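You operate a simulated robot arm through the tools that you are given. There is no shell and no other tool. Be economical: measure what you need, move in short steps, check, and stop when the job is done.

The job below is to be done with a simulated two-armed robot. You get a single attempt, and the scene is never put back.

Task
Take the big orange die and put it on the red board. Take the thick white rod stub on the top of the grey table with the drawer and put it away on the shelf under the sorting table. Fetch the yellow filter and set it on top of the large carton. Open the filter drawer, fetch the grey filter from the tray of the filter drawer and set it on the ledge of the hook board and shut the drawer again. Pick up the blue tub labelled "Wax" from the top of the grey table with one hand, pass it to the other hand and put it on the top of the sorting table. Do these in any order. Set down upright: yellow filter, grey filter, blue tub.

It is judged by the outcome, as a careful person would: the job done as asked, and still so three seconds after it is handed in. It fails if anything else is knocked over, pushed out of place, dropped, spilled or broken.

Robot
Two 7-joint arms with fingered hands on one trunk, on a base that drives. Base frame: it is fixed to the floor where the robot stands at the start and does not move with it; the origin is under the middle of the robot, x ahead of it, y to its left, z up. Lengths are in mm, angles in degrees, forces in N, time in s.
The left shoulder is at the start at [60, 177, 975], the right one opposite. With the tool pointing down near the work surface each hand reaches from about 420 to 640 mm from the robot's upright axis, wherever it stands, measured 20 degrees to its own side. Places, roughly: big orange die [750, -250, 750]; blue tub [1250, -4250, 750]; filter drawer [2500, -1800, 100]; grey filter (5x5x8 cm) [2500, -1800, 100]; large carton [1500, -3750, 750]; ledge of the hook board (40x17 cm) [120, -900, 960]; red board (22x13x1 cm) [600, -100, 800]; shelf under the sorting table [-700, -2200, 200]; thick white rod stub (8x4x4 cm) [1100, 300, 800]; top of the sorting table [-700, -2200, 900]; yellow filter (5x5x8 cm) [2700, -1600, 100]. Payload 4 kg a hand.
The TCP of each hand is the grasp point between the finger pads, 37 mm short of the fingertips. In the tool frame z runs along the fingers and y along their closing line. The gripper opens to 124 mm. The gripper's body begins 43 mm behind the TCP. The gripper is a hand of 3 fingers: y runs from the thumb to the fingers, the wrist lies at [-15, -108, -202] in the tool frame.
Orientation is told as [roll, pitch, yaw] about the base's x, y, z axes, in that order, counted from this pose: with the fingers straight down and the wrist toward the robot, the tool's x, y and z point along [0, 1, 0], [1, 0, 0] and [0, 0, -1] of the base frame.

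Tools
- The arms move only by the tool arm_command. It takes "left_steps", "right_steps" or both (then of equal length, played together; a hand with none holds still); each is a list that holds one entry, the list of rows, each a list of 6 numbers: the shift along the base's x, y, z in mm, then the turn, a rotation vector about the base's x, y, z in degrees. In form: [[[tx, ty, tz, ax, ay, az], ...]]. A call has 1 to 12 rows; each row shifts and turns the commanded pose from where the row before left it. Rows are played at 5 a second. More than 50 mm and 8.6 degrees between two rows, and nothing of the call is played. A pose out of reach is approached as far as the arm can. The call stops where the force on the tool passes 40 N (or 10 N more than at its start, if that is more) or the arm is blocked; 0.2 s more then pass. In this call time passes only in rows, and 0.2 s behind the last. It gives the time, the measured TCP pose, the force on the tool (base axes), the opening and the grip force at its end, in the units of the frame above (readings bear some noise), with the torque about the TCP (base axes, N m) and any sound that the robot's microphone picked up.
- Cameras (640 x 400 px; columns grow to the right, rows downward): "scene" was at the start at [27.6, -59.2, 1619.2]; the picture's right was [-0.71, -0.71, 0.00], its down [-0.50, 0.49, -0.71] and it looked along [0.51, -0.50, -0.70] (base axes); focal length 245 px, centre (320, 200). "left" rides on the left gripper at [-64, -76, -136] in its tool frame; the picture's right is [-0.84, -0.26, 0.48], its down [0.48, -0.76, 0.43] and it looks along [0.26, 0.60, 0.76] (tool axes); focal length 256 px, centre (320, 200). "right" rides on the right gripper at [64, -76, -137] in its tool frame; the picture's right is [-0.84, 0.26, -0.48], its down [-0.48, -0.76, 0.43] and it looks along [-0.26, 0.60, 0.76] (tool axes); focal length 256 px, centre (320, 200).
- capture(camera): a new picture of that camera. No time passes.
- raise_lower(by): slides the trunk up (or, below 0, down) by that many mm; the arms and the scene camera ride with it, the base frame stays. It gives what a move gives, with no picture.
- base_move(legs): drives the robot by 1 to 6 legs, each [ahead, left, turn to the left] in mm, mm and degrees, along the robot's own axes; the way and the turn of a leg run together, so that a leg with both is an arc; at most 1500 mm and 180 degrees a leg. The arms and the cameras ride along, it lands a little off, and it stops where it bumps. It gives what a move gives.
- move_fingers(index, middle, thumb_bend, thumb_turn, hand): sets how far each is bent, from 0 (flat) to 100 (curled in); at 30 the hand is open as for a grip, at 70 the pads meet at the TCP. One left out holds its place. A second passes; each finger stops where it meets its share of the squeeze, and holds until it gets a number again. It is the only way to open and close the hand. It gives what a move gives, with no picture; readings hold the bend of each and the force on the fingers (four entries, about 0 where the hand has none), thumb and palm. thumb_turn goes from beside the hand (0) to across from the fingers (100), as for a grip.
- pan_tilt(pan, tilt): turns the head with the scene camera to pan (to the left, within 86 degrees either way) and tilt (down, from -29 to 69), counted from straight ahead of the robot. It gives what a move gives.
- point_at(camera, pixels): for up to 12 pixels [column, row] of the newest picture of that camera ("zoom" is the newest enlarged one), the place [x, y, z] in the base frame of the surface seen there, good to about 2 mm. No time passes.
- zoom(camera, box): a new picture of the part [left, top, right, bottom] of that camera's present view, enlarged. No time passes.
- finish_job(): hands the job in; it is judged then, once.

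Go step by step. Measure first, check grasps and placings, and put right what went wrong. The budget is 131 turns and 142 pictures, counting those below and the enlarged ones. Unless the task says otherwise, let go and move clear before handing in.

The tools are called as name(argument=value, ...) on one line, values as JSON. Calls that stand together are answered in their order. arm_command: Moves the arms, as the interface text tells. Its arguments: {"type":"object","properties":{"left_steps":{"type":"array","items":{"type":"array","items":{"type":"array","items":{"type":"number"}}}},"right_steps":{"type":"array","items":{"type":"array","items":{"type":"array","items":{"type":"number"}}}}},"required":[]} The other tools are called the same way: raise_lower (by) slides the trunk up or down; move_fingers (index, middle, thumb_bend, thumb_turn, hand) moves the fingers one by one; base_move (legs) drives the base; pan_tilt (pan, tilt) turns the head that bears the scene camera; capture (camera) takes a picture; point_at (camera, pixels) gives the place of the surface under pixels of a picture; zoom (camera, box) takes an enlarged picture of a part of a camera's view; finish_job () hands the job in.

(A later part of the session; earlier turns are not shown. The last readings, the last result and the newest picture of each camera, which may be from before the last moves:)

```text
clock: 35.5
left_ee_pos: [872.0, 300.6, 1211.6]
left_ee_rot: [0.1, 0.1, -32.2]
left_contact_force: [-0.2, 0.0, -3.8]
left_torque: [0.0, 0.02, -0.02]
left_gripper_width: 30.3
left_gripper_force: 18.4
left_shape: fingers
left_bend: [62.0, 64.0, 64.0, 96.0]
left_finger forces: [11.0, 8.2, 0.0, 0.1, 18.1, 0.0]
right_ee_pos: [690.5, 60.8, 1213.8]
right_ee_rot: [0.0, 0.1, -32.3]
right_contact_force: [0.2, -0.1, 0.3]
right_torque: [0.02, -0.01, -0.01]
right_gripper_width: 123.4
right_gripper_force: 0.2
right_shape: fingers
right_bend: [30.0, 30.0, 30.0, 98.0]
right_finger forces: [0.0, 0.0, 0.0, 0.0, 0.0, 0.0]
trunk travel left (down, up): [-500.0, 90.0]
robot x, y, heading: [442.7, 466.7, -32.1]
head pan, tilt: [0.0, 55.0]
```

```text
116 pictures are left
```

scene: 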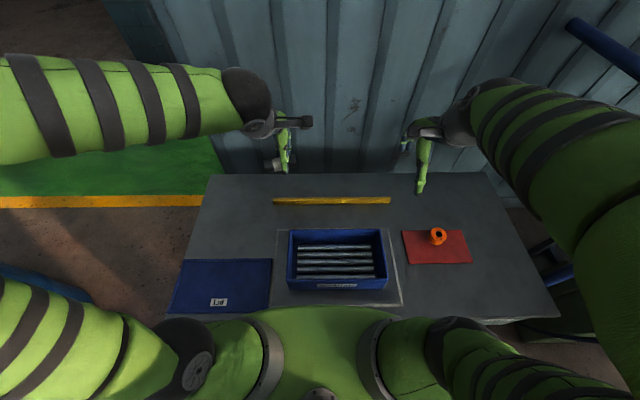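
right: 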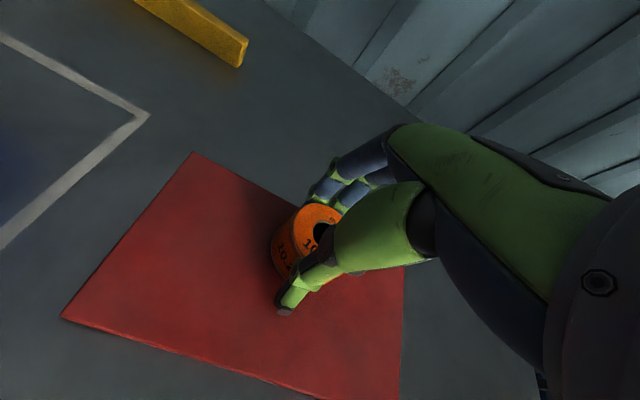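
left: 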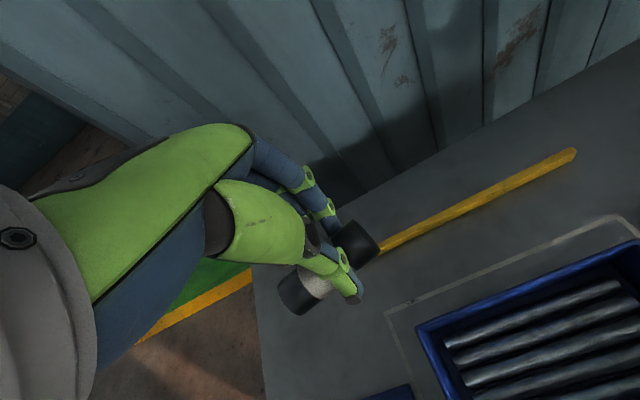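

The stub is firmly held and the table is undisturbed. Backing off and looking right along the wall for the sorting table.

base_move(legs=[[-550, 0, 0]])

pan_tilt(pan=-75, tilt=15)

capture(camera="scene")

```text
clock: 38.7
left_ee_pos: [403.5, 595.7, 1210.1]
left_ee_rot: [0.1, 0.0, -32.4]
left_contact_force: [-0.1, 0.3, -4.0]
left_torque: [-0.02, -0.01, 0.02]
left_gripper_width: 30.5
left_gripper_force: 18.9
left_shape: fingers
left_bend: [62.0, 64.0, 64.0, 96.0]
left_finger forces: [10.9, 8.2, 0.1, 0.1, 18.4, 0.0]
right_ee_pos: [222.3, 355.4, 1212.5]
right_ee_rot: [0.0, 0.0, -32.2]
right_contact_force: [0.7, 0.1, -0.6]
right_torque: [-0.03, -0.01, -0.01]
right_gripper_width: 123.4
right_gripper_force: 0.1
right_shape: fingers
right_bend: [30.0, 30.0, 30.0, 98.0]
right_finger forces: [0.0, 0.0, 0.1, 0.1, 0.0, 0.0]
trunk travel left (down, up): [-500.0, 90.0]
robot x, y, heading: [-23.6, 758.3, -32.5]
head pan, tilt: [0.0, 55.0]
```

```text
clock: 40.2
left_ee_pos: [403.2, 596.0, 1210.8]
left_ee_rot: [0.0, 0.1, -32.3]
left_contact_force: [-0.2, -0.8, -4.1]
left_torque: [-0.02, -0.02, -0.02]
left_gripper_width: 30.4
left_gripper_force: 18.3
left_shape: fingers
left_bend: [62.0, 64.0, 64.0, 96.0]
left_finger forces: [10.9, 8.1, 0.0, 0.1, 18.2, 0.0]
right_ee_pos: [222.1, 355.1, 1213.1]
right_ee_rot: [0.1, 0.1, -32.4]
right_contact_force: [0.4, -0.3, -0.1]
right_torque: [-0.01, -0.02, 0.05]
right_gripper_width: 123.4
right_gripper_force: 0.1
right_shape: fingers
right_bend: [30.0, 30.0, 30.0, 98.0]
right_finger forces: [0.1, 0.0, 0.1, 0.0, 0.0, 0.0]
trunk travel left (down, up): [-500.0, 90.0]
robot x, y, heading: [-22.7, 758.3, -32.3]
head pan, tilt: [-75.0, 15.0]
```

```text
115 pictures are left
```

scene: 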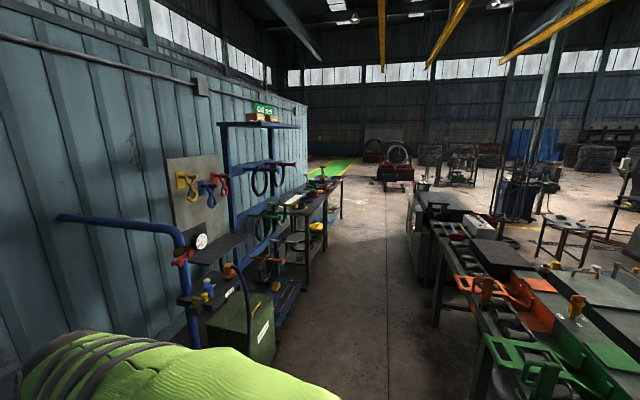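

point_at(camera="scene", pixels=[[274, 345], [305, 265], [325, 200], [433, 310], [465, 395], [408, 250], [343, 180], [300, 205], [195, 325], [215, 270], [370, 300], [290, 205]])

zoom(camera="scene", box=[160, 100, 416, 260])

```text
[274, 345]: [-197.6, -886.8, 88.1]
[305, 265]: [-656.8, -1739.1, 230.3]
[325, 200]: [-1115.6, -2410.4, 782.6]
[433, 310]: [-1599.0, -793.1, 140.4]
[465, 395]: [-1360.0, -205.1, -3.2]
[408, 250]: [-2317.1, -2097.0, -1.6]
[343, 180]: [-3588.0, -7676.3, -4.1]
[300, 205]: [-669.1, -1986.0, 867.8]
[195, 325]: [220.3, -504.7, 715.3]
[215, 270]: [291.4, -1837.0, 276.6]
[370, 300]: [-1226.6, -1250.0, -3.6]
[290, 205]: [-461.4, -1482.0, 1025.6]
```

```text
2.50 times, centred on (288, 180) of scene
```

zoom: 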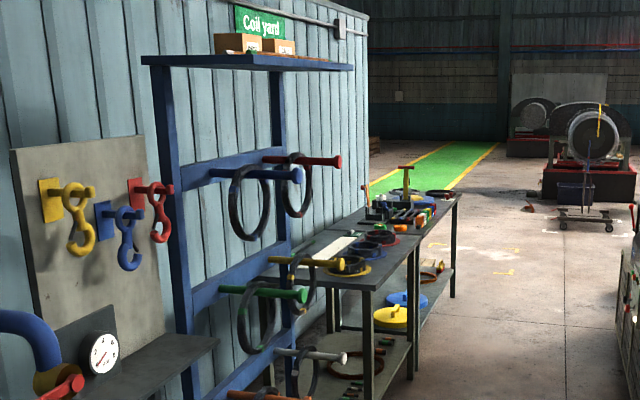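

The aisle is free between v≈0 (wall side) and v≈-1200 (right bench); I'm near the middle. I'll drive sideways to the sorting table and then look at it.

base_move(legs=[[0, -1400, 0], [0, -1350, 0]])

pan_tilt(pan=0, tilt=45)

capture(camera="scene")

```text
clock: 53.7
left_ee_pos: [-1112.0, -1745.9, 1212.0]
left_ee_rot: [0.0, 0.1, -32.9]
left_contact_force: [-0.3, 0.4, -5.0]
left_torque: [-0.05, 0.0, -0.01]
left_gripper_width: 30.3
left_gripper_force: 19.0
left_shape: fingers
left_bend: [62.0, 64.0, 64.0, 96.0]
left_finger forces: [10.9, 8.2, 0.0, 0.0, 18.2, 0.0]
right_ee_pos: [-1296.8, -1984.7, 1213.2]
right_ee_rot: [-0.1, 0.1, -32.9]
right_contact_force: [-0.4, 0.6, 0.2]
right_torque: [0.03, 0.0, 0.0]
right_gripper_width: 123.3
right_gripper_force: 0.0
right_shape: fingers
right_bend: [30.0, 30.0, 30.0, 98.0]
right_finger forces: [0.0, 0.1, 0.0, 0.0, 0.1, 0.0]
trunk travel left (down, up): [-500.0, 90.0]
robot x, y, heading: [-1543.9, -1577.9, -33.2]
head pan, tilt: [-75.0, 15.0]
```

```text
clock: 55.1
left_ee_pos: [-1113.0, -1745.9, 1209.8]
left_ee_rot: [0.0, 0.1, -33.0]
left_contact_force: [0.2, -0.3, -4.3]
left_torque: [-0.05, 0.0, 0.02]
left_gripper_width: 30.2
left_gripper_force: 18.7
left_shape: fingers
left_bend: [62.0, 64.0, 64.0, 96.0]
left_finger forces: [10.9, 8.2, 0.0, 0.0, 18.2, 0.0]
right_ee_pos: [-1297.1, -1982.9, 1213.5]
right_ee_rot: [0.0, 0.1, -33.0]
right_contact_force: [-0.5, -0.6, -0.6]
right_torque: [0.01, 0.03, 0.01]
right_gripper_width: 123.1
right_gripper_force: 0.0
right_shape: fingers
right_bend: [30.0, 30.0, 30.0, 98.0]
right_finger forces: [0.0, 0.0, 0.0, 0.0, 0.0, 0.0]
trunk travel left (down, up): [-500.0, 90.0]
robot x, y, heading: [-1537.0, -1577.0, -33.2]
head pan, tilt: [0.0, 45.0]
```

```text
113 pictures are left
```

scene: 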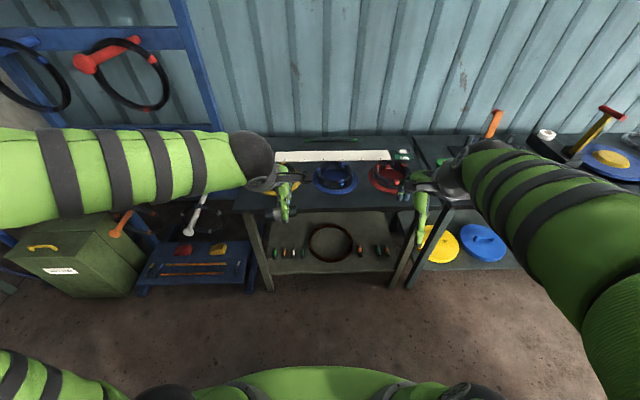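

point_at(camera="scene", pixels=[[238, 208], [335, 210], [410, 210], [335, 180], [390, 175], [330, 150], [335, 240], [275, 250], [380, 270], [360, 225], [430, 150], [450, 245]])

zoom(camera="scene", box=[220, 120, 460, 270])

```text
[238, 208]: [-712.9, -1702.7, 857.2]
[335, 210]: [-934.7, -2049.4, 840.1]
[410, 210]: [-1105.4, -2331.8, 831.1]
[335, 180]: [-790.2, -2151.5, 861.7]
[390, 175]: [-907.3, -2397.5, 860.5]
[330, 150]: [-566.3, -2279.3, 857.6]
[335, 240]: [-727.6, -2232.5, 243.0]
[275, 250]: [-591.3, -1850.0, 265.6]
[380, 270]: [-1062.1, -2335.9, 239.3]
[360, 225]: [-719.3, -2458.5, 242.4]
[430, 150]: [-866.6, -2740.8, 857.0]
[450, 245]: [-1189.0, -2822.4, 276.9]
```

```text
2.67 times, centred on (340, 195) of scene
```

zoom: 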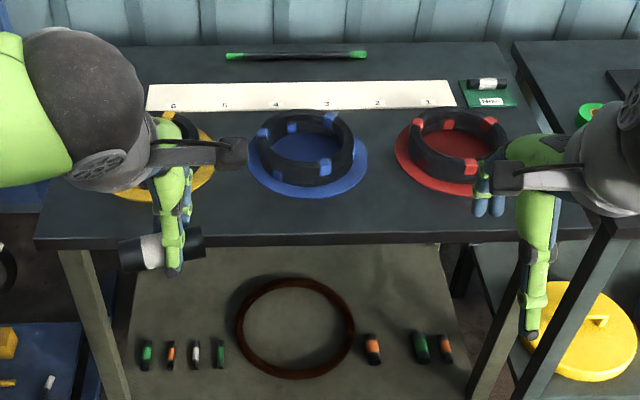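

The sorting table top is at z≈857 (front edge from (-713,-1703) to (-1105,-2332)), with the shelf at z≈241 holding small stubs and a ring. I lower the trunk to look in under the top.

raise_lower(by=-500)

pan_tilt(pan=0, tilt=38)

capture(camera="scene")

```text
refused: -500 is not a number from -400 to 400
```

```text
clock: 55.8
left_ee_pos: [-1113.0, -1746.7, 1210.5]
left_ee_rot: [0.0, 0.1, -33.0]
left_contact_force: [-0.1, -0.7, -3.5]
left_torque: [-0.05, -0.01, 0.0]
left_gripper_width: 30.0
left_gripper_force: 18.5
left_shape: fingers
left_bend: [62.0, 64.0, 64.0, 96.0]
left_finger forces: [10.9, 8.2, 0.0, 0.1, 18.2, 0.0]
right_ee_pos: [-1297.7, -1984.2, 1214.6]
right_ee_rot: [0.0, 0.2, -33.0]
right_contact_force: [-0.2, -0.2, -0.1]
right_torque: [-0.01, -0.01, 0.0]
right_gripper_width: 123.4
right_gripper_force: 0.0
right_shape: fingers
right_bend: [30.0, 30.0, 30.0, 98.0]
right_finger forces: [0.0, 0.0, 0.0, 0.0, 0.0, 0.0]
trunk travel left (down, up): [-500.0, 90.0]
robot x, y, heading: [-1537.2, -1572.2, -32.9]
head pan, tilt: [0.0, 38.0]
```

```text
111 pictures are left
```

scene: 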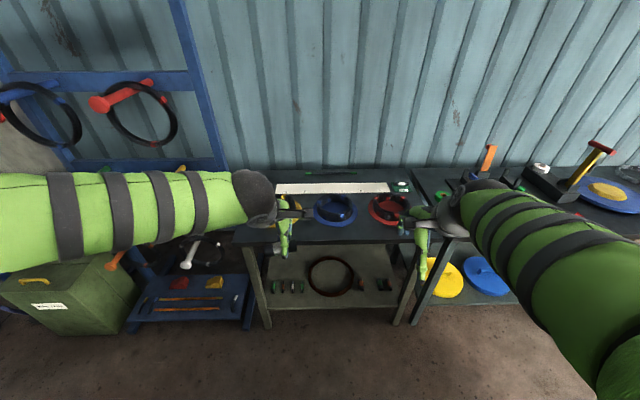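

raise_lower(by=-400)

raise_lower(by=-95)

pan_tilt(pan=0, tilt=36)

zoom(camera="scene", box=[200, 120, 456, 280])

```text
clock: 59.7
left_ee_pos: [-1113.0, -1746.5, 811.8]
left_ee_rot: [0.0, 0.0, -33.0]
left_contact_force: [-0.6, 0.1, -3.7]
left_torque: [-0.04, 0.01, -0.01]
left_gripper_width: 30.4
left_gripper_force: 18.6
left_shape: fingers
left_bend: [62.0, 64.0, 64.0, 96.0]
left_finger forces: [10.9, 8.2, 0.0, 0.0, 18.0, 0.0]
right_ee_pos: [-1297.1, -1984.9, 813.0]
right_ee_rot: [0.0, 0.1, -33.0]
right_contact_force: [0.3, -0.3, 0.6]
right_torque: [-0.03, 0.03, 0.03]
right_gripper_width: 123.2
right_gripper_force: 0.0
right_shape: fingers
right_bend: [30.0, 30.0, 30.0, 98.0]
right_finger forces: [0.0, 0.0, 0.1, 0.1, 0.0, 0.0]
trunk travel left (down, up): [-100.0, 490.0]
robot x, y, heading: [-1540.0, -1575.1, -33.1]
head pan, tilt: [0.0, 38.0]
```

```text
clock: 61.0
left_ee_pos: [-1113.1, -1747.2, 714.7]
left_ee_rot: [0.0, 0.1, -33.0]
left_contact_force: [0.3, 1.0, -5.3]
left_torque: [0.0, 0.03, 0.02]
left_gripper_width: 30.4
left_gripper_force: 18.6
left_shape: fingers
left_bend: [62.0, 64.0, 64.0, 96.0]
left_finger forces: [10.9, 8.2, 0.1, 0.0, 18.2, 0.1]
right_ee_pos: [-1299.1, -1983.0, 719.7]
right_ee_rot: [0.0, 0.0, -33.0]
right_contact_force: [-0.7, -0.1, -0.5]
right_torque: [-0.02, -0.01, 0.05]
right_gripper_width: 123.2
right_gripper_force: 0.0
right_shape: fingers
right_bend: [30.0, 30.0, 30.0, 98.0]
right_finger forces: [0.0, 0.1, 0.1, 0.1, 0.1, 0.1]
trunk travel left (down, up): [-5.0, 585.0]
robot x, y, heading: [-1539.6, -1574.8, -33.1]
head pan, tilt: [0.0, 38.0]
```

```text
clock: 61.6
left_ee_pos: [-1113.2, -1746.4, 715.5]
left_ee_rot: [-0.1, 0.1, -32.9]
left_contact_force: [-1.2, -0.6, -4.8]
left_torque: [-0.03, -0.02, 0.0]
left_gripper_width: 30.6
left_gripper_force: 18.4
left_shape: fingers
left_bend: [62.0, 64.0, 64.0, 96.0]
left_finger forces: [10.9, 8.2, 0.0, 0.0, 18.1, 0.0]
right_ee_pos: [-1297.6, -1983.8, 717.5]
right_ee_rot: [0.0, 0.1, -33.1]
right_contact_force: [0.2, -1.0, -0.4]
right_torque: [-0.03, 0.02, 0.0]
right_gripper_width: 123.6
right_gripper_force: 0.0
right_shape: fingers
right_bend: [30.0, 30.0, 30.0, 98.0]
right_finger forces: [0.1, 0.1, 0.0, 0.0, 0.0, 0.1]
trunk travel left (down, up): [-5.0, 585.0]
robot x, y, heading: [-1538.5, -1577.0, -33.3]
head pan, tilt: [0.0, 36.0]
```

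```text
2.50 times, centred on (328, 200) of scene
```

zoom: 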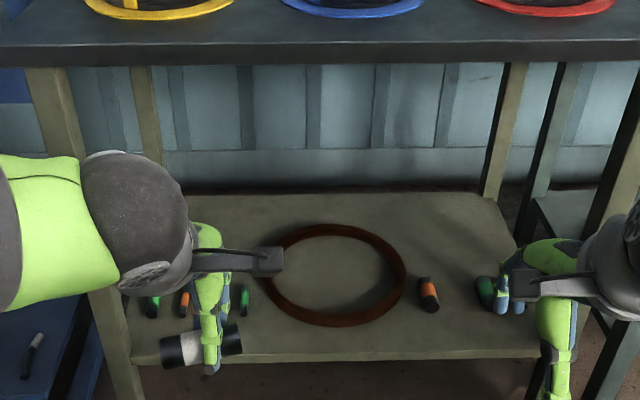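

point_at(camera="zoom", pixels=[[300, 358], [340, 324], [340, 345], [425, 295], [425, 312], [490, 290], [245, 300], [152, 305], [390, 345], [480, 345], [440, 220], [260, 215]])

```text
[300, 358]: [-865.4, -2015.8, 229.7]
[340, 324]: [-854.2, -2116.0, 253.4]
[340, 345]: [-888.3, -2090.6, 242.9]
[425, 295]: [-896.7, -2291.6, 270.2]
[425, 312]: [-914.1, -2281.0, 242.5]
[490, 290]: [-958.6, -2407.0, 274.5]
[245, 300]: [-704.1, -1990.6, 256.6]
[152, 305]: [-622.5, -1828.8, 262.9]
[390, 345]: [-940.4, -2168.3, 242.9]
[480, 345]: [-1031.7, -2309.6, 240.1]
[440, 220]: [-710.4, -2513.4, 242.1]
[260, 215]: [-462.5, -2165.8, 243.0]
```

There's free shelf space at the back left, behind the small stubs and beside the ring (around u -1960, v 300 in table axes). I lower the left hand below the table top and fold the right hand aside before approaching.

arm_command(left_steps=[[[11, 17, -41, 0, 0, 0], [11, 17, -41, 0, 0, 0], [11, 17, -41, 0, 0, 0], [11, 17, -41, 0, 0, 0], [11, 17, -41, 0, 0, 0], [11, 17, -41, 0, 0, 0], [11, 17, -41, 0, 0, 0], [11, 17, -41, 0, 0, 0]]], right_steps=[[[-35, -17, 0, 0, 0, 0], [-35, -17, 0, 0, 0, 0], [-35, -17, 0, 0, 0, 0], [-35, -17, 0, 0, 0, 0], [-35, -17, 0, 0, 0, 0], [-35, -17, 0, 0, 0, 0], [-35, -17, 0, 0, 0, 0], [-35, -17, 0, 0, 0, 0]]])

base_move(legs=[[200, -150, 0.9]])

capture(camera="scene")

```text
clock: 62.7
left_ee_pos: [-1061.7, -1668.0, 527.7]
left_ee_rot: [0.0, 0.2, -33.1]
left_contact_force: [0.2, -0.3, -2.6]
left_torque: [-0.01, -0.02, -0.03]
left_gripper_width: 30.0
left_gripper_force: 18.5
left_shape: fingers
left_bend: [62.0, 64.0, 64.0, 96.0]
left_finger forces: [10.7, 8.4, 0.0, 0.0, 18.3, 0.0]
right_ee_pos: [-1365.8, -1959.7, 755.7]
right_ee_rot: [9.1, -12.9, -2.8]
right_contact_force: [-0.7, 0.1, -0.3]
right_torque: [-0.01, -0.01, 0.05]
right_gripper_width: 123.6
right_gripper_force: 0.1
right_shape: fingers
right_bend: [30.0, 30.0, 30.0, 98.0]
right_finger forces: [0.0, 0.1, 0.1, 0.1, 0.1, 0.1]
right hand out of reach, approached as far as the arm can: row 5
trunk travel left (down, up): [-5.0, 585.0]
robot x, y, heading: [-1539.4, -1576.0, -32.9]
head pan, tilt: [0.0, 36.0]
stopped in row 5 (right hand): the arm was blocked; the commanded pose is now the measured one
```

```text
clock: 64.6
left_ee_pos: [-971.6, -1900.2, 527.4]
left_ee_rot: [0.1, 0.2, -32.4]
left_contact_force: [-0.2, 0.6, -4.7]
left_torque: [-0.05, 0.03, 0.03]
left_gripper_width: 30.0
left_gripper_force: 18.8
left_shape: fingers
left_bend: [62.0, 64.0, 64.0, 96.0]
left_finger forces: [10.9, 8.4, 0.0, 0.1, 18.1, 0.1]
right_ee_pos: [-1271.3, -2193.5, 753.5]
right_ee_rot: [9.1, -12.8, -2.2]
right_contact_force: [0.0, 1.1, -0.2]
right_torque: [0.0, -0.03, -0.04]
right_gripper_width: 122.9
right_gripper_force: 0.1
right_shape: fingers
right_bend: [30.0, 30.0, 30.0, 98.0]
right_finger forces: [0.0, 0.0, 0.0, 0.1, 0.1, 0.0]
trunk travel left (down, up): [-5.0, 585.0]
robot x, y, heading: [-1448.1, -1810.5, -32.4]
head pan, tilt: [0.0, 36.0]
```

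```text
109 pictures are left
```

scene: 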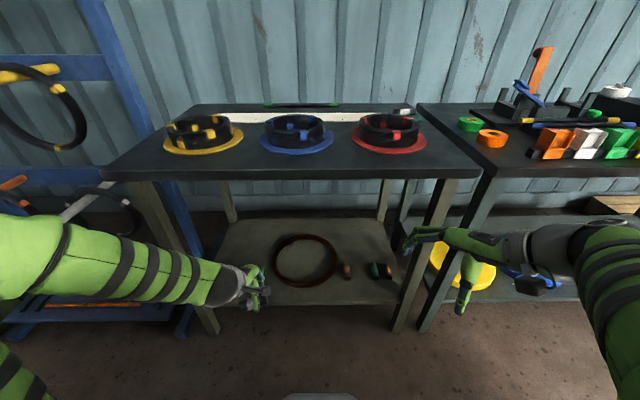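

The right arm can't fold any further back, so I'll target v≈240 to keep it clear of the table edge. Driving in 125 mm with the left hand lowered first.

arm_command(left_steps=[[[4, 6, -38, 0, 0, 0], [4, 6, -38, 0, 0, 0], [4, 6, -38, 0, 0, 0], [4, 6, -38, 0, 0, 0]]])

base_move(legs=[[125, 0, 0]])

capture(camera="scene")

```text
clock: 65.6
left_ee_pos: [-947.8, -1883.7, 378.4]
left_ee_rot: [0.1, 0.1, -32.4]
left_contact_force: [0.4, 0.2, -3.6]
left_torque: [-0.02, -0.02, -0.02]
left_gripper_width: 29.9
left_gripper_force: 19.4
left_shape: fingers
left_bend: [62.0, 64.0, 64.0, 96.0]
left_finger forces: [10.8, 8.5, 0.0, 0.0, 18.3, 0.0]
left hand out of reach, approached as far as the arm can: row 1, 2
right_ee_pos: [-1270.4, -2193.6, 753.9]
right_ee_rot: [9.1, -13.0, -2.2]
right_contact_force: [-0.8, 0.5, -0.1]
right_torque: [-0.05, 0.0, 0.0]
right_gripper_width: 123.7
right_gripper_force: 0.1
right_shape: fingers
right_bend: [30.0, 30.0, 30.0, 98.0]
right_finger forces: [0.0, 0.0, 0.0, 0.0, 0.0, 0.0]
trunk travel left (down, up): [-5.0, 585.0]
robot x, y, heading: [-1447.3, -1814.0, -32.3]
head pan, tilt: [0.0, 36.0]
```

```text
clock: 66.8
left_ee_pos: [-844.4, -1947.9, 377.2]
left_ee_rot: [0.0, 0.3, -32.4]
left_contact_force: [0.2, -0.1, -3.3]
left_torque: [-0.01, 0.02, 0.02]
left_gripper_width: 29.8
left_gripper_force: 18.8
left_shape: fingers
left_bend: [62.0, 64.0, 64.0, 96.0]
left_finger forces: [10.6, 8.6, 0.0, 0.1, 18.2, 0.1]
right_ee_pos: [-1168.3, -2258.6, 753.1]
right_ee_rot: [9.1, -12.9, -2.3]
right_contact_force: [-0.3, -0.8, -0.5]
right_torque: [-0.02, -0.01, 0.01]
right_gripper_width: 123.6
right_gripper_force: 0.0
right_shape: fingers
right_bend: [30.0, 30.0, 30.0, 98.0]
right_finger forces: [0.0, 0.0, 0.0, 0.0, 0.0, 0.0]
trunk travel left (down, up): [-5.0, 585.0]
robot x, y, heading: [-1345.3, -1881.6, -32.7]
head pan, tilt: [0.0, 36.0]
```

```text
108 pictures are left
```

scene: 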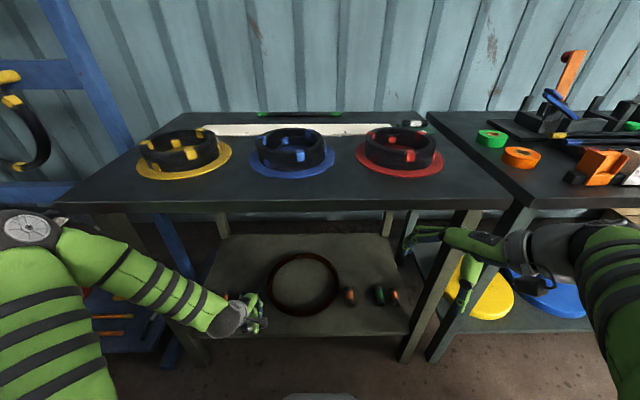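

The left forearm passes near the table's left front leg at (195,330); measuring elbow, forearm and leg before extending.

point_at(camera="scene", pixels=[[40, 225], [125, 265], [180, 300], [225, 315], [135, 240], [200, 350], [165, 250], [205, 285], [250, 315], [350, 296], [300, 314], [235, 268]])

capture(camera="left")

```text
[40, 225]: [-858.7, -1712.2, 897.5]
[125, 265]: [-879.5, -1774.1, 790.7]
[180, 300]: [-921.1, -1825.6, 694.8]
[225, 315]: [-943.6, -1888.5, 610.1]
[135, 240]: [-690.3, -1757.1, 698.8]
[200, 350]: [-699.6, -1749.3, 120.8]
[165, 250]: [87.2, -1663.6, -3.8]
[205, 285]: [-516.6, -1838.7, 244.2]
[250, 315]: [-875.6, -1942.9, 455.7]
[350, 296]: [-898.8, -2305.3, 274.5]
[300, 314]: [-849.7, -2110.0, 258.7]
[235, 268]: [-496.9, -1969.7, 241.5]
```

```text
107 pictures are left
```

left: 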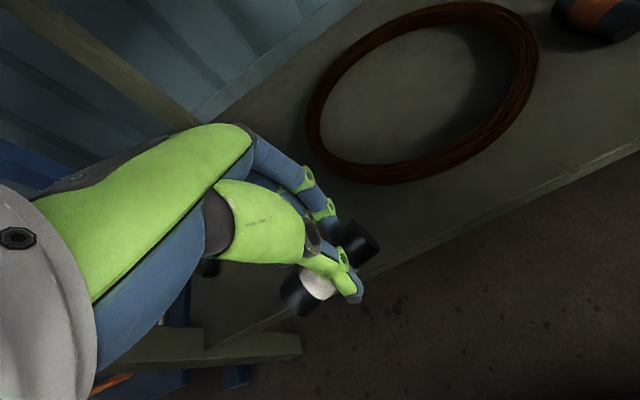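

The elbow rides high (z≈897), so a more stretched arm is safer under the top. I back off 80 mm and extend the hand in, partway first.

base_move(legs=[[-80, 0, 0.3]])

arm_command(left_steps=[[[35, -16, -2, 0, 0, 0], [35, -16, -2, 0, 0, 0], [35, -16, -2, 0, 0, 0], [35, -16, -2, 0, 0, 0], [35, -16, -2, 0, 0, 0]]])

capture(camera="scene")

```text
clock: 67.9
left_ee_pos: [-909.9, -1904.2, 376.6]
left_ee_rot: [-0.1, 0.2, -32.1]
left_contact_force: [0.1, -0.5, -3.8]
left_torque: [-0.04, 0.04, -0.01]
left_gripper_width: 29.7
left_gripper_force: 18.2
left_shape: fingers
left_bend: [62.0, 64.0, 64.0, 96.0]
left_finger forces: [10.6, 8.6, 0.0, 0.0, 18.1, 0.0]
right_ee_pos: [-1231.9, -2215.8, 753.3]
right_ee_rot: [9.1, -12.8, -2.0]
right_contact_force: [-0.1, 0.1, 0.5]
right_torque: [0.03, -0.02, -0.01]
right_gripper_width: 123.4
right_gripper_force: 0.0
right_shape: fingers
right_bend: [30.0, 30.0, 30.0, 98.0]
right_finger forces: [0.0, 0.0, 0.0, 0.0, 0.0, 0.0]
trunk travel left (down, up): [-5.0, 585.0]
robot x, y, heading: [-1414.7, -1836.4, -32.1]
head pan, tilt: [0.0, 36.0]
```

```text
clock: 69.1
left_ee_pos: [-733.1, -1983.6, 370.6]
left_ee_rot: [0.0, 0.2, -32.0]
left_contact_force: [0.2, 0.3, -4.1]
left_torque: [-0.03, 0.0, 0.01]
left_gripper_width: 29.7
left_gripper_force: 18.2
left_shape: fingers
left_bend: [62.0, 64.0, 64.0, 96.0]
left_finger forces: [10.5, 8.4, 0.0, 0.0, 17.7, 0.0]
right_ee_pos: [-1233.9, -2216.6, 753.6]
right_ee_rot: [9.1, -13.0, -2.0]
right_contact_force: [0.3, 0.2, 0.7]
right_torque: [0.01, -0.01, 0.03]
right_gripper_width: 123.4
right_gripper_force: 0.0
right_shape: fingers
right_bend: [30.0, 30.0, 30.0, 98.0]
right_finger forces: [0.0, 0.1, 0.0, 0.0, 0.0, 0.0]
trunk travel left (down, up): [-5.0, 585.0]
robot x, y, heading: [-1416.8, -1835.0, -31.9]
head pan, tilt: [0.0, 36.0]
```

```text
106 pictures are left
```

scene: 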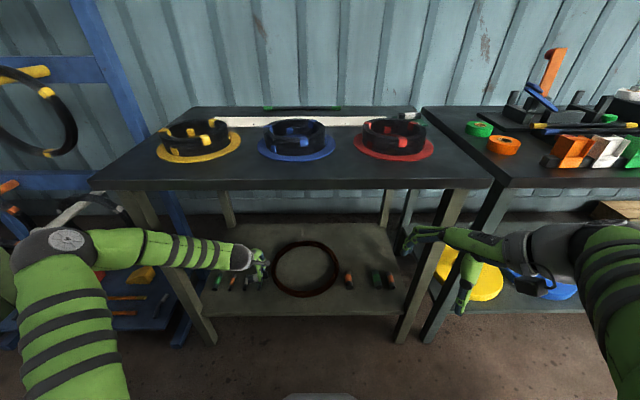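

point_at(camera="scene", pixels=[[70, 238], [130, 240], [165, 243], [200, 248], [240, 255], [150, 215], [185, 300], [217, 285], [232, 285], [246, 283], [275, 270]])

```text
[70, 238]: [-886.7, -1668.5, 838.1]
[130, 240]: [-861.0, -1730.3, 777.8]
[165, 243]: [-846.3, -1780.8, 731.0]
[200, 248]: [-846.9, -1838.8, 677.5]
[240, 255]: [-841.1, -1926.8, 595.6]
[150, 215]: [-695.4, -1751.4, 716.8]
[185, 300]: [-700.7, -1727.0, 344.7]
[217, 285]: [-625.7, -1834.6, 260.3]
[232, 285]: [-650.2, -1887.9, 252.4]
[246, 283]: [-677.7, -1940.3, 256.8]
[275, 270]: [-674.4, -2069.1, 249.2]
```

The forearm stays clear of the leg and the top. The ring's left edge is at u≈-2014, so I aim for u -1935, v 255; extending the rest at safe height.

arm_command(left_steps=[[[32, -8, 0, 0, 0, 0], [32, -8, 0, 0, 0, 0], [32, -9, 0, 0, 0, 0], [31, -9, -10, 0, 0, 0]]])

capture(camera="left")

capture(camera="scene")

```text
clock: 70.1
left_ee_pos: [-607.0, -2018.2, 357.8]
left_ee_rot: [0.0, 0.3, -32.1]
left_contact_force: [0.0, -0.4, -5.1]
left_torque: [-0.04, -0.03, 0.0]
left_gripper_width: 29.4
left_gripper_force: 17.9
left_shape: fingers
left_bend: [62.0, 64.0, 64.0, 96.0]
left_finger forces: [10.3, 8.2, 0.0, 0.0, 17.3, 0.1]
right_ee_pos: [-1232.1, -2217.3, 754.7]
right_ee_rot: [9.1, -12.9, -2.0]
right_contact_force: [0.1, 0.2, 0.1]
right_torque: [-0.03, -0.01, 0.01]
right_gripper_width: 123.6
right_gripper_force: 0.1
right_shape: fingers
right_bend: [30.0, 30.0, 30.0, 98.0]
right_finger forces: [0.0, 0.0, 0.0, 0.1, 0.1, 0.0]
trunk travel left (down, up): [-5.0, 585.0]
robot x, y, heading: [-1415.7, -1836.2, -31.9]
head pan, tilt: [0.0, 36.0]
```

```text
105 pictures are left
```

left: 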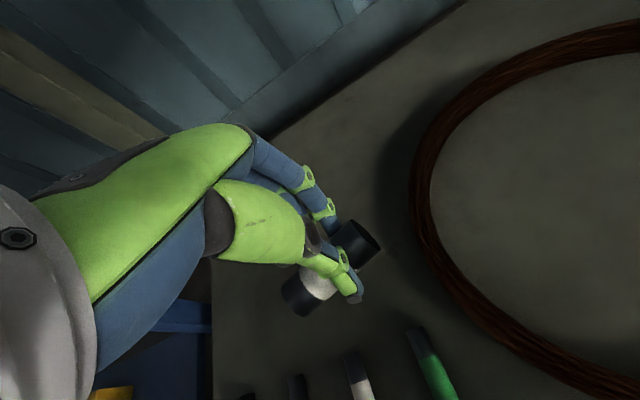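

```text
104 pictures are left
```

scene: 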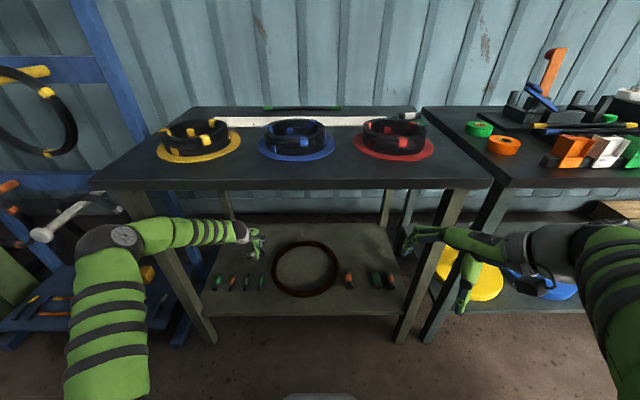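

point_at(camera="left", pixels=[[414, 332], [350, 356], [412, 220], [300, 340], [250, 330]])

arm_command(left_steps=[[[0, 0, -30, 0, 0, 0], [0, 0, -20, 0, 0, 0], [0, 0, -8, 0, 0, 0], [0, 0, -4, 0, 0, 0], [0, 0, -3, 0, 0, 0]]])

capture(camera="left")

```text
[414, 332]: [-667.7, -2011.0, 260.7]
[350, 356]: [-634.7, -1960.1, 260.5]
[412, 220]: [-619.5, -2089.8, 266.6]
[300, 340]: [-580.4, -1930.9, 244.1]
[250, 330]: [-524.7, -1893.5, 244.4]
```

```text
clock: 71.3
left_ee_pos: [-606.4, -2018.3, 292.9]
left_ee_rot: [0.0, 0.1, -32.1]
left_contact_force: [-1.4, -0.3, 6.0]
left_torque: [0.05, 0.05, -0.06]
left_gripper_width: 29.6
left_gripper_force: 21.8
left_shape: fingers
left_bend: [62.0, 64.0, 64.0, 95.0]
left_finger forces: [9.6, 10.2, 0.0, 0.0, 23.3, 0.1]
right_ee_pos: [-1232.2, -2216.3, 754.3]
right_ee_rot: [9.1, -12.9, -2.0]
right_contact_force: [-0.2, 0.2, 0.2]
right_torque: [-0.01, 0.02, -0.02]
right_gripper_width: 123.5
right_gripper_force: 0.2
right_shape: fingers
right_bend: [30.0, 30.0, 30.0, 98.0]
right_finger forces: [0.1, 0.1, 0.0, 0.0, 0.0, 0.0]
trunk travel left (down, up): [-5.0, 585.0]
robot x, y, heading: [-1413.3, -1834.2, -32.0]
head pan, tilt: [0.0, 36.0]
```

```text
103 pictures are left
```

left: 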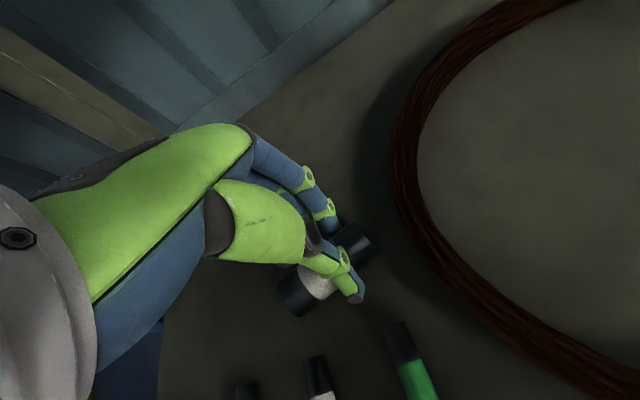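

The stub touches the shelf (force turned from -4 to +6 N) and the small stubs end about 10 mm short of my thumb's open span. I'll open only part way.

move_fingers(hand="left", index=50, middle=50, thumb_bend=50)

arm_command(left_steps=[[[0, 0, 15, 0, 0, 0], [0, 0, 30, 0, 0, 0], [0, 0, 40, 0, 0, 0]]])

capture(camera="left")

```text
clock: 72.3
left_ee_pos: [-607.2, -2017.8, 292.1]
left_ee_rot: [0.0, 0.3, -32.1]
left_contact_force: [-0.1, -0.5, -0.1]
left_torque: [0.03, 0.0, -0.01]
left_gripper_width: 61.9
left_gripper_force: 0.1
left_shape: fingers
left_bend: [50.0, 50.0, 50.0, 97.0]
left_finger forces: [0.1, 0.1, 0.1, 0.0, 0.0, 0.0]
right_ee_pos: [-1234.0, -2216.6, 754.9]
right_ee_rot: [9.0, -12.9, -2.0]
right_contact_force: [0.8, 0.4, 0.5]
right_torque: [0.02, -0.02, -0.02]
right_gripper_width: 123.8
right_gripper_force: 0.0
right_shape: fingers
right_bend: [30.0, 30.0, 30.0, 98.0]
right_finger forces: [0.0, 0.0, 0.0, 0.0, 0.0, 0.0]
trunk travel left (down, up): [-5.0, 585.0]
robot x, y, heading: [-1413.5, -1837.8, -32.0]
head pan, tilt: [0.0, 36.0]
```

```text
clock: 73.1
left_ee_pos: [-607.6, -2018.9, 378.2]
left_ee_rot: [0.0, 0.1, -32.1]
left_contact_force: [0.4, 0.8, -0.2]
left_torque: [-0.03, 0.02, 0.01]
left_gripper_width: 61.9
left_gripper_force: 0.0
left_shape: fingers
left_bend: [50.0, 50.0, 50.0, 97.0]
left_finger forces: [0.1, 0.1, 0.0, 0.1, 0.1, 0.1]
right_ee_pos: [-1233.1, -2216.2, 753.6]
right_ee_rot: [9.2, -12.9, -2.0]
right_contact_force: [0.5, 0.2, 0.0]
right_torque: [0.02, 0.02, -0.01]
right_gripper_width: 123.7
right_gripper_force: 0.1
right_shape: fingers
right_bend: [30.0, 30.0, 30.0, 98.0]
right_finger forces: [0.0, 0.0, 0.1, 0.1, 0.1, 0.0]
trunk travel left (down, up): [-5.0, 585.0]
robot x, y, heading: [-1414.7, -1838.4, -32.1]
head pan, tilt: [0.0, 36.0]
```

```text
102 pictures are left
```

left: 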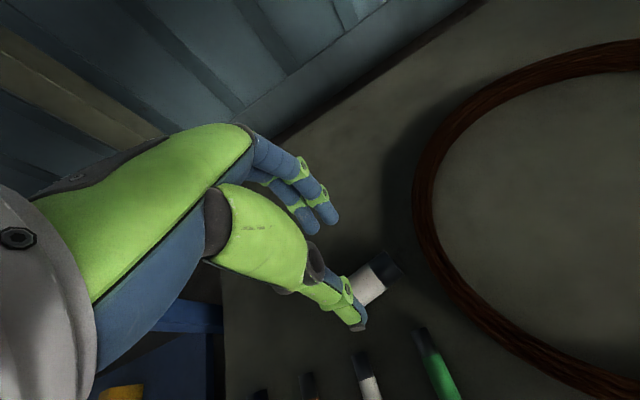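

The stub rests on the shelf and the hand came off cleanly. Retracting the left hand the way it came, then backing out.

arm_command(left_steps=[[[-32, 9, 0, 0, 0, 0], [-32, 9, 0, 0, 0, 0], [-32, 8, 0, 0, 0, 0], [-31, 8, 0, 0, 0, 0], [-35, 16, 2, 0, 0, 0], [-35, 16, 2, 0, 0, 0], [-35, 16, 2, 0, 0, 0], [-35, 16, 2, 0, 0, 0], [-35, 16, 2, 0, 0, 0]]])

base_move(legs=[[-300, 0, 0]])

capture(camera="scene")

```text
clock: 75.1
left_ee_pos: [-908.5, -1904.6, 386.9]
left_ee_rot: [0.0, 0.2, -32.2]
left_contact_force: [0.3, 0.6, -0.2]
left_torque: [0.02, 0.01, 0.01]
left_gripper_width: 62.1
left_gripper_force: 0.1
left_shape: fingers
left_bend: [50.0, 50.0, 50.0, 98.0]
left_finger forces: [0.0, 0.1, 0.1, 0.0, 0.0, 0.1]
right_ee_pos: [-1232.2, -2216.4, 754.6]
right_ee_rot: [9.1, -12.8, -2.0]
right_contact_force: [-0.6, 0.7, 0.5]
right_torque: [0.0, -0.02, -0.01]
right_gripper_width: 123.5
right_gripper_force: 0.0
right_shape: fingers
right_bend: [30.0, 30.0, 30.0, 98.0]
right_finger forces: [0.0, 0.0, 0.0, 0.1, 0.0, 0.2]
trunk travel left (down, up): [-5.0, 585.0]
robot x, y, heading: [-1413.0, -1837.0, -32.2]
head pan, tilt: [0.0, 36.0]
```

```text
clock: 77.2
left_ee_pos: [-1157.9, -1744.1, 386.0]
left_ee_rot: [0.2, 0.2, -31.6]
left_contact_force: [0.0, -0.5, 0.5]
left_torque: [0.0, 0.02, -0.02]
left_gripper_width: 62.0
left_gripper_force: 0.1
left_shape: fingers
left_bend: [50.0, 50.0, 50.0, 98.0]
left_finger forces: [0.0, 0.1, 0.1, 0.0, 0.0, 0.0]
right_ee_pos: [-1478.9, -2059.4, 753.9]
right_ee_rot: [9.2, -12.9, -1.6]
right_contact_force: [0.6, -0.1, -0.4]
right_torque: [0.01, 0.0, -0.03]
right_gripper_width: 123.6
right_gripper_force: 0.1
right_shape: fingers
right_bend: [30.0, 30.0, 30.0, 98.0]
right_finger forces: [0.1, 0.0, 0.0, 0.0, 0.0, 0.0]
trunk travel left (down, up): [-5.0, 585.0]
robot x, y, heading: [-1664.0, -1676.1, -31.8]
head pan, tilt: [0.0, 36.0]
stopped in leg 1: the robot was blocked; the commanded pose is now the measured one
```

```text
101 pictures are left
```

scene: 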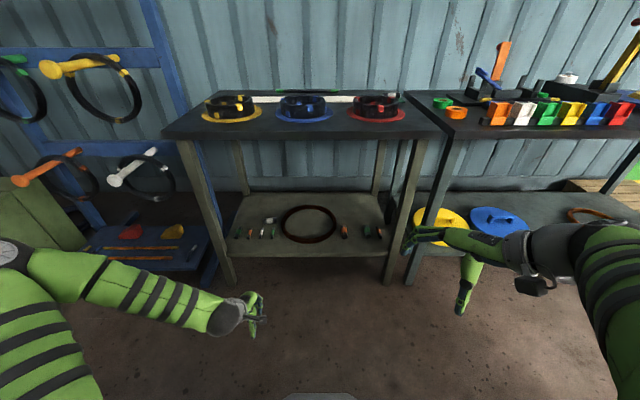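

The stub lies on the shelf at (270,220). The base just touched something behind; I move forward 100, raise the trunk and look right along the aisle.

base_move(legs=[[110, 0, 0]])

raise_lower(by=395)

pan_tilt(pan=-86, tilt=20)

capture(camera="scene")

```text
clock: 78.4
left_ee_pos: [-1063.2, -1803.5, 386.8]
left_ee_rot: [0.0, 0.2, -31.9]
left_contact_force: [0.4, 0.2, -0.4]
left_torque: [0.02, -0.06, -0.03]
left_gripper_width: 62.4
left_gripper_force: 0.0
left_shape: fingers
left_bend: [50.0, 50.0, 50.0, 98.0]
left_finger forces: [0.0, 0.1, 0.0, 0.0, 0.0, 0.1]
right_ee_pos: [-1386.4, -2119.0, 754.7]
right_ee_rot: [9.1, -12.9, -1.8]
right_contact_force: [-0.1, -0.1, 0.9]
right_torque: [0.01, 0.01, -0.01]
right_gripper_width: 123.5
right_gripper_force: 0.1
right_shape: fingers
right_bend: [30.0, 30.0, 30.0, 98.0]
right_finger forces: [0.0, 0.0, 0.0, 0.1, 0.0, 0.0]
trunk travel left (down, up): [-5.0, 585.0]
robot x, y, heading: [-1570.4, -1739.4, -31.9]
head pan, tilt: [0.0, 36.0]
```

```text
clock: 82.2
left_ee_pos: [-1063.0, -1803.8, 781.2]
left_ee_rot: [0.0, 0.2, -31.9]
left_contact_force: [0.2, 0.7, 0.1]
left_torque: [-0.03, 0.0, 0.03]
left_gripper_width: 62.2
left_gripper_force: 0.0
left_shape: fingers
left_bend: [50.0, 50.0, 50.0, 98.0]
left_finger forces: [0.0, 0.0, 0.0, 0.0, 0.1, 0.0]
right_ee_pos: [-1385.7, -2117.7, 1149.9]
right_ee_rot: [9.1, -12.9, -1.8]
right_contact_force: [0.0, -0.1, -0.1]
right_torque: [-0.03, -0.04, -0.01]
right_gripper_width: 123.4
right_gripper_force: 0.0
right_shape: fingers
right_bend: [30.0, 30.0, 30.0, 98.0]
right_finger forces: [0.0, 0.0, 0.1, 0.0, 0.0, 0.1]
trunk travel left (down, up): [-400.0, 190.0]
robot x, y, heading: [-1563.8, -1740.0, -32.0]
head pan, tilt: [0.0, 36.0]
```

```text
clock: 83.8
left_ee_pos: [-1064.6, -1804.0, 781.4]
left_ee_rot: [0.0, 0.2, -31.9]
left_contact_force: [-0.1, 0.5, -0.7]
left_torque: [-0.01, -0.05, 0.0]
left_gripper_width: 62.1
left_gripper_force: 0.1
left_shape: fingers
left_bend: [50.0, 50.0, 50.0, 98.0]
left_finger forces: [0.1, 0.0, 0.0, 0.0, 0.0, 0.0]
right_ee_pos: [-1386.3, -2118.3, 1148.6]
right_ee_rot: [9.1, -12.9, -1.8]
right_contact_force: [0.4, 0.1, 0.0]
right_torque: [-0.01, -0.01, 0.0]
right_gripper_width: 123.7
right_gripper_force: 0.0
right_shape: fingers
right_bend: [30.0, 30.0, 30.0, 98.0]
right_finger forces: [0.0, 0.0, 0.0, 0.0, 0.0, 0.1]
trunk travel left (down, up): [-400.0, 190.0]
robot x, y, heading: [-1568.6, -1734.5, -32.2]
head pan, tilt: [-85.9, 20.0]
```

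```text
100 pictures are left
```

scene: 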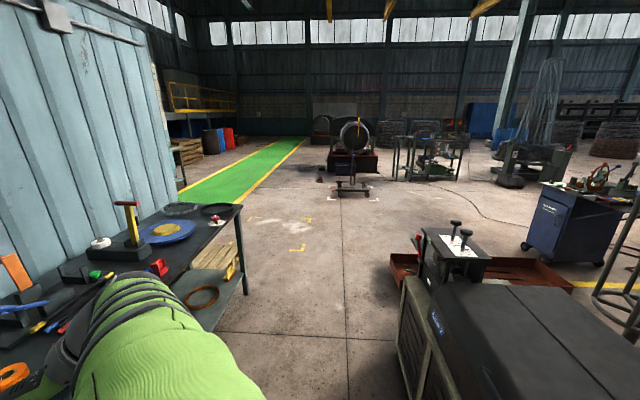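

The container's right end is near (175,190) and the floor beyond is open. Measuring the route.

point_at(camera="scene", pixels=[[244, 290], [240, 208], [182, 188], [230, 180], [178, 150], [200, 155], [300, 250], [350, 192], [400, 320], [390, 275], [270, 180], [225, 145]])

```text
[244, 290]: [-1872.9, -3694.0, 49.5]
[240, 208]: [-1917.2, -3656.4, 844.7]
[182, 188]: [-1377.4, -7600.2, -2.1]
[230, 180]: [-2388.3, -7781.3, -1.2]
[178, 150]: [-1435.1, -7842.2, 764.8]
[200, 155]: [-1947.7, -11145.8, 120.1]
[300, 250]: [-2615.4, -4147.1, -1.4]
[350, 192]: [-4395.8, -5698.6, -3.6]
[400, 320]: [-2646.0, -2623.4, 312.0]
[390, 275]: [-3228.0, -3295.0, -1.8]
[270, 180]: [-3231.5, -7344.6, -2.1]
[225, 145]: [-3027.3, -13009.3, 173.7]
```

point_at(camera="scene", pixels=[[150, 120], [163, 160], [155, 60], [168, 180], [172, 200], [185, 140], [180, 60]])

base_move(legs=[[0, -1400, 0], [0, -1200, 0]])

pan_tilt(pan=-45, tilt=15)

capture(camera="scene")

```text
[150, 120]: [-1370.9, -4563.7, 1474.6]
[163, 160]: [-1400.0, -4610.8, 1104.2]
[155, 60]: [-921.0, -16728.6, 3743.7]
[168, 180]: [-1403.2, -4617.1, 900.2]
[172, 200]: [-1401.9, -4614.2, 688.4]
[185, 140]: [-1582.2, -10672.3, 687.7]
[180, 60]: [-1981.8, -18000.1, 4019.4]
```

```text
clock: 96.5
left_ee_pos: [-2434.7, -4013.0, 781.5]
left_ee_rot: [0.1, 0.2, -31.5]
left_contact_force: [-0.3, -0.4, -0.4]
left_torque: [0.02, -0.01, -0.01]
left_gripper_width: 62.0
left_gripper_force: 0.1
left_shape: fingers
left_bend: [50.0, 50.0, 50.0, 98.0]
left_finger forces: [0.1, 0.0, 0.1, 0.0, 0.0, 0.0]
right_ee_pos: [-2755.8, -4329.7, 1148.7]
right_ee_rot: [9.1, -13.0, -1.4]
right_contact_force: [0.0, -0.3, 0.3]
right_torque: [0.02, -0.01, 0.01]
right_gripper_width: 123.4
right_gripper_force: 0.1
right_shape: fingers
right_bend: [30.0, 30.0, 30.0, 98.0]
right_finger forces: [0.0, 0.0, 0.0, 0.0, 0.0, 0.0]
trunk travel left (down, up): [-400.0, 190.0]
robot x, y, heading: [-2936.8, -3951.4, -31.5]
head pan, tilt: [-85.9, 20.0]
```

```text
clock: 97.6
left_ee_pos: [-2434.5, -4013.2, 781.7]
left_ee_rot: [0.1, 0.2, -31.6]
left_contact_force: [0.8, 0.0, 0.0]
left_torque: [0.02, 0.04, -0.05]
left_gripper_width: 62.0
left_gripper_force: 0.1
left_shape: fingers
left_bend: [50.0, 50.0, 50.0, 98.0]
left_finger forces: [0.0, 0.1, 0.0, 0.0, 0.0, 0.0]
right_ee_pos: [-2755.0, -4327.9, 1148.7]
right_ee_rot: [9.1, -12.9, -1.4]
right_contact_force: [0.0, -0.2, -0.1]
right_torque: [0.04, -0.01, -0.01]
right_gripper_width: 123.5
right_gripper_force: 0.1
right_shape: fingers
right_bend: [30.0, 30.0, 30.0, 98.0]
right_finger forces: [0.0, 0.1, 0.2, 0.0, 0.1, 0.1]
trunk travel left (down, up): [-400.0, 190.0]
robot x, y, heading: [-2942.9, -3949.8, -31.7]
head pan, tilt: [-45.0, 15.0]
```

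```text
99 pictures are left
```

scene: 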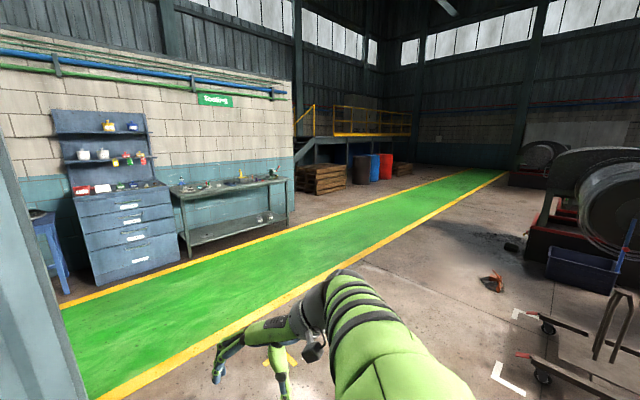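

point_at(camera="scene", pixels=[[60, 300], [95, 395], [300, 215], [130, 180], [235, 185], [190, 250], [70, 250], [40, 230], [75, 340], [340, 275], [40, 180], [25, 260]])

zoom(camera="scene", box=[0, 80, 320, 280])

```text
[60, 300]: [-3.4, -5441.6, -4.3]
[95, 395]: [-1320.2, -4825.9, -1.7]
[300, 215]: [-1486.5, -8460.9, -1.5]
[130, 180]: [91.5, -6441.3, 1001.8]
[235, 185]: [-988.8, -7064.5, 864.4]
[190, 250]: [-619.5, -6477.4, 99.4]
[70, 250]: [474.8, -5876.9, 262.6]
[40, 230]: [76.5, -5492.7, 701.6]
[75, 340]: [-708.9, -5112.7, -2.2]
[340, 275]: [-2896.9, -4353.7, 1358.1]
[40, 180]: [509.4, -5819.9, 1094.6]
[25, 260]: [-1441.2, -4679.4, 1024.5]
```

```text
2.00 times, centred on (160, 180) of scene
```

zoom: 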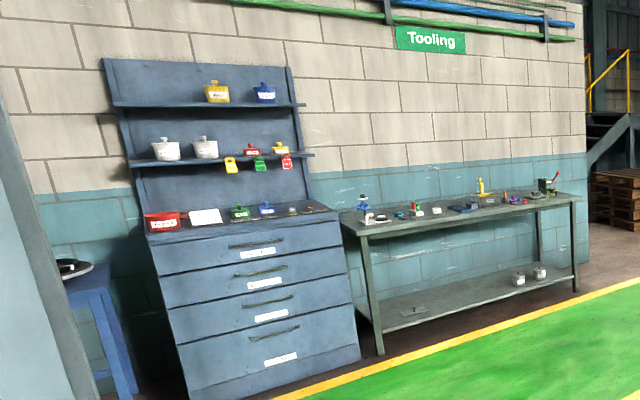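

The tub and carton lie past the container's end on the far side, across the green walkway. I drive right 300, then ahead along the container's end, and look left.

base_move(legs=[[0, -300, 0], [1250, 0, 0], [1250, 0, 0]])

pan_tilt(pan=60, tilt=20)

capture(camera="scene")

```text
clock: 106.2
left_ee_pos: [-1506.8, -4940.5, 780.6]
left_ee_rot: [0.0, 0.4, -31.6]
left_contact_force: [-0.1, 0.8, 0.2]
left_torque: [-0.01, 0.03, 0.0]
left_gripper_width: 62.0
left_gripper_force: 0.1
left_shape: fingers
left_bend: [50.0, 50.0, 50.0, 98.0]
left_finger forces: [0.0, 0.1, 0.1, 0.1, 0.0, 0.0]
right_ee_pos: [-1825.3, -5258.5, 1151.4]
right_ee_rot: [9.1, -13.1, -1.4]
right_contact_force: [-0.6, 0.2, 0.3]
right_torque: [0.0, -0.02, 0.02]
right_gripper_width: 123.4
right_gripper_force: 0.0
right_shape: fingers
right_bend: [30.0, 30.0, 30.0, 98.0]
right_finger forces: [0.1, 0.0, 0.0, 0.0, 0.1, 0.1]
trunk travel left (down, up): [-400.0, 190.0]
robot x, y, heading: [-2008.4, -4876.8, -31.7]
head pan, tilt: [-45.0, 15.0]
stopped in leg 3: the robot was blocked; the commanded pose is now the measured one
```

```text
clock: 108.1
left_ee_pos: [-1508.4, -4940.4, 780.8]
left_ee_rot: [0.1, 0.5, -31.6]
left_contact_force: [-0.2, -0.3, -1.1]
left_torque: [0.01, 0.0, -0.03]
left_gripper_width: 62.1
left_gripper_force: 0.0
left_shape: fingers
left_bend: [50.0, 50.0, 50.0, 98.0]
left_finger forces: [0.1, 0.0, 0.1, 0.0, 0.1, 0.0]
right_ee_pos: [-1825.9, -5257.4, 1150.5]
right_ee_rot: [9.1, -13.2, -1.5]
right_contact_force: [0.3, -0.3, -0.4]
right_torque: [0.0, 0.01, 0.0]
right_gripper_width: 123.6
right_gripper_force: 0.1
right_shape: fingers
right_bend: [30.0, 30.0, 30.0, 98.0]
right_finger forces: [0.0, 0.0, 0.1, 0.0, 0.0, 0.1]
trunk travel left (down, up): [-400.0, 190.0]
robot x, y, heading: [-2005.4, -4881.0, -31.6]
head pan, tilt: [60.0, 20.0]
```

```text
97 pictures are left
```

scene: 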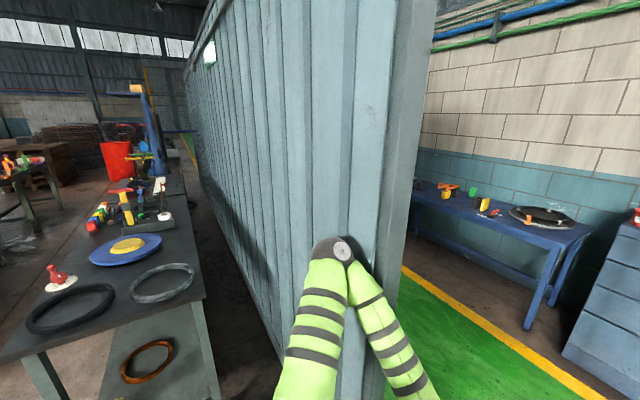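

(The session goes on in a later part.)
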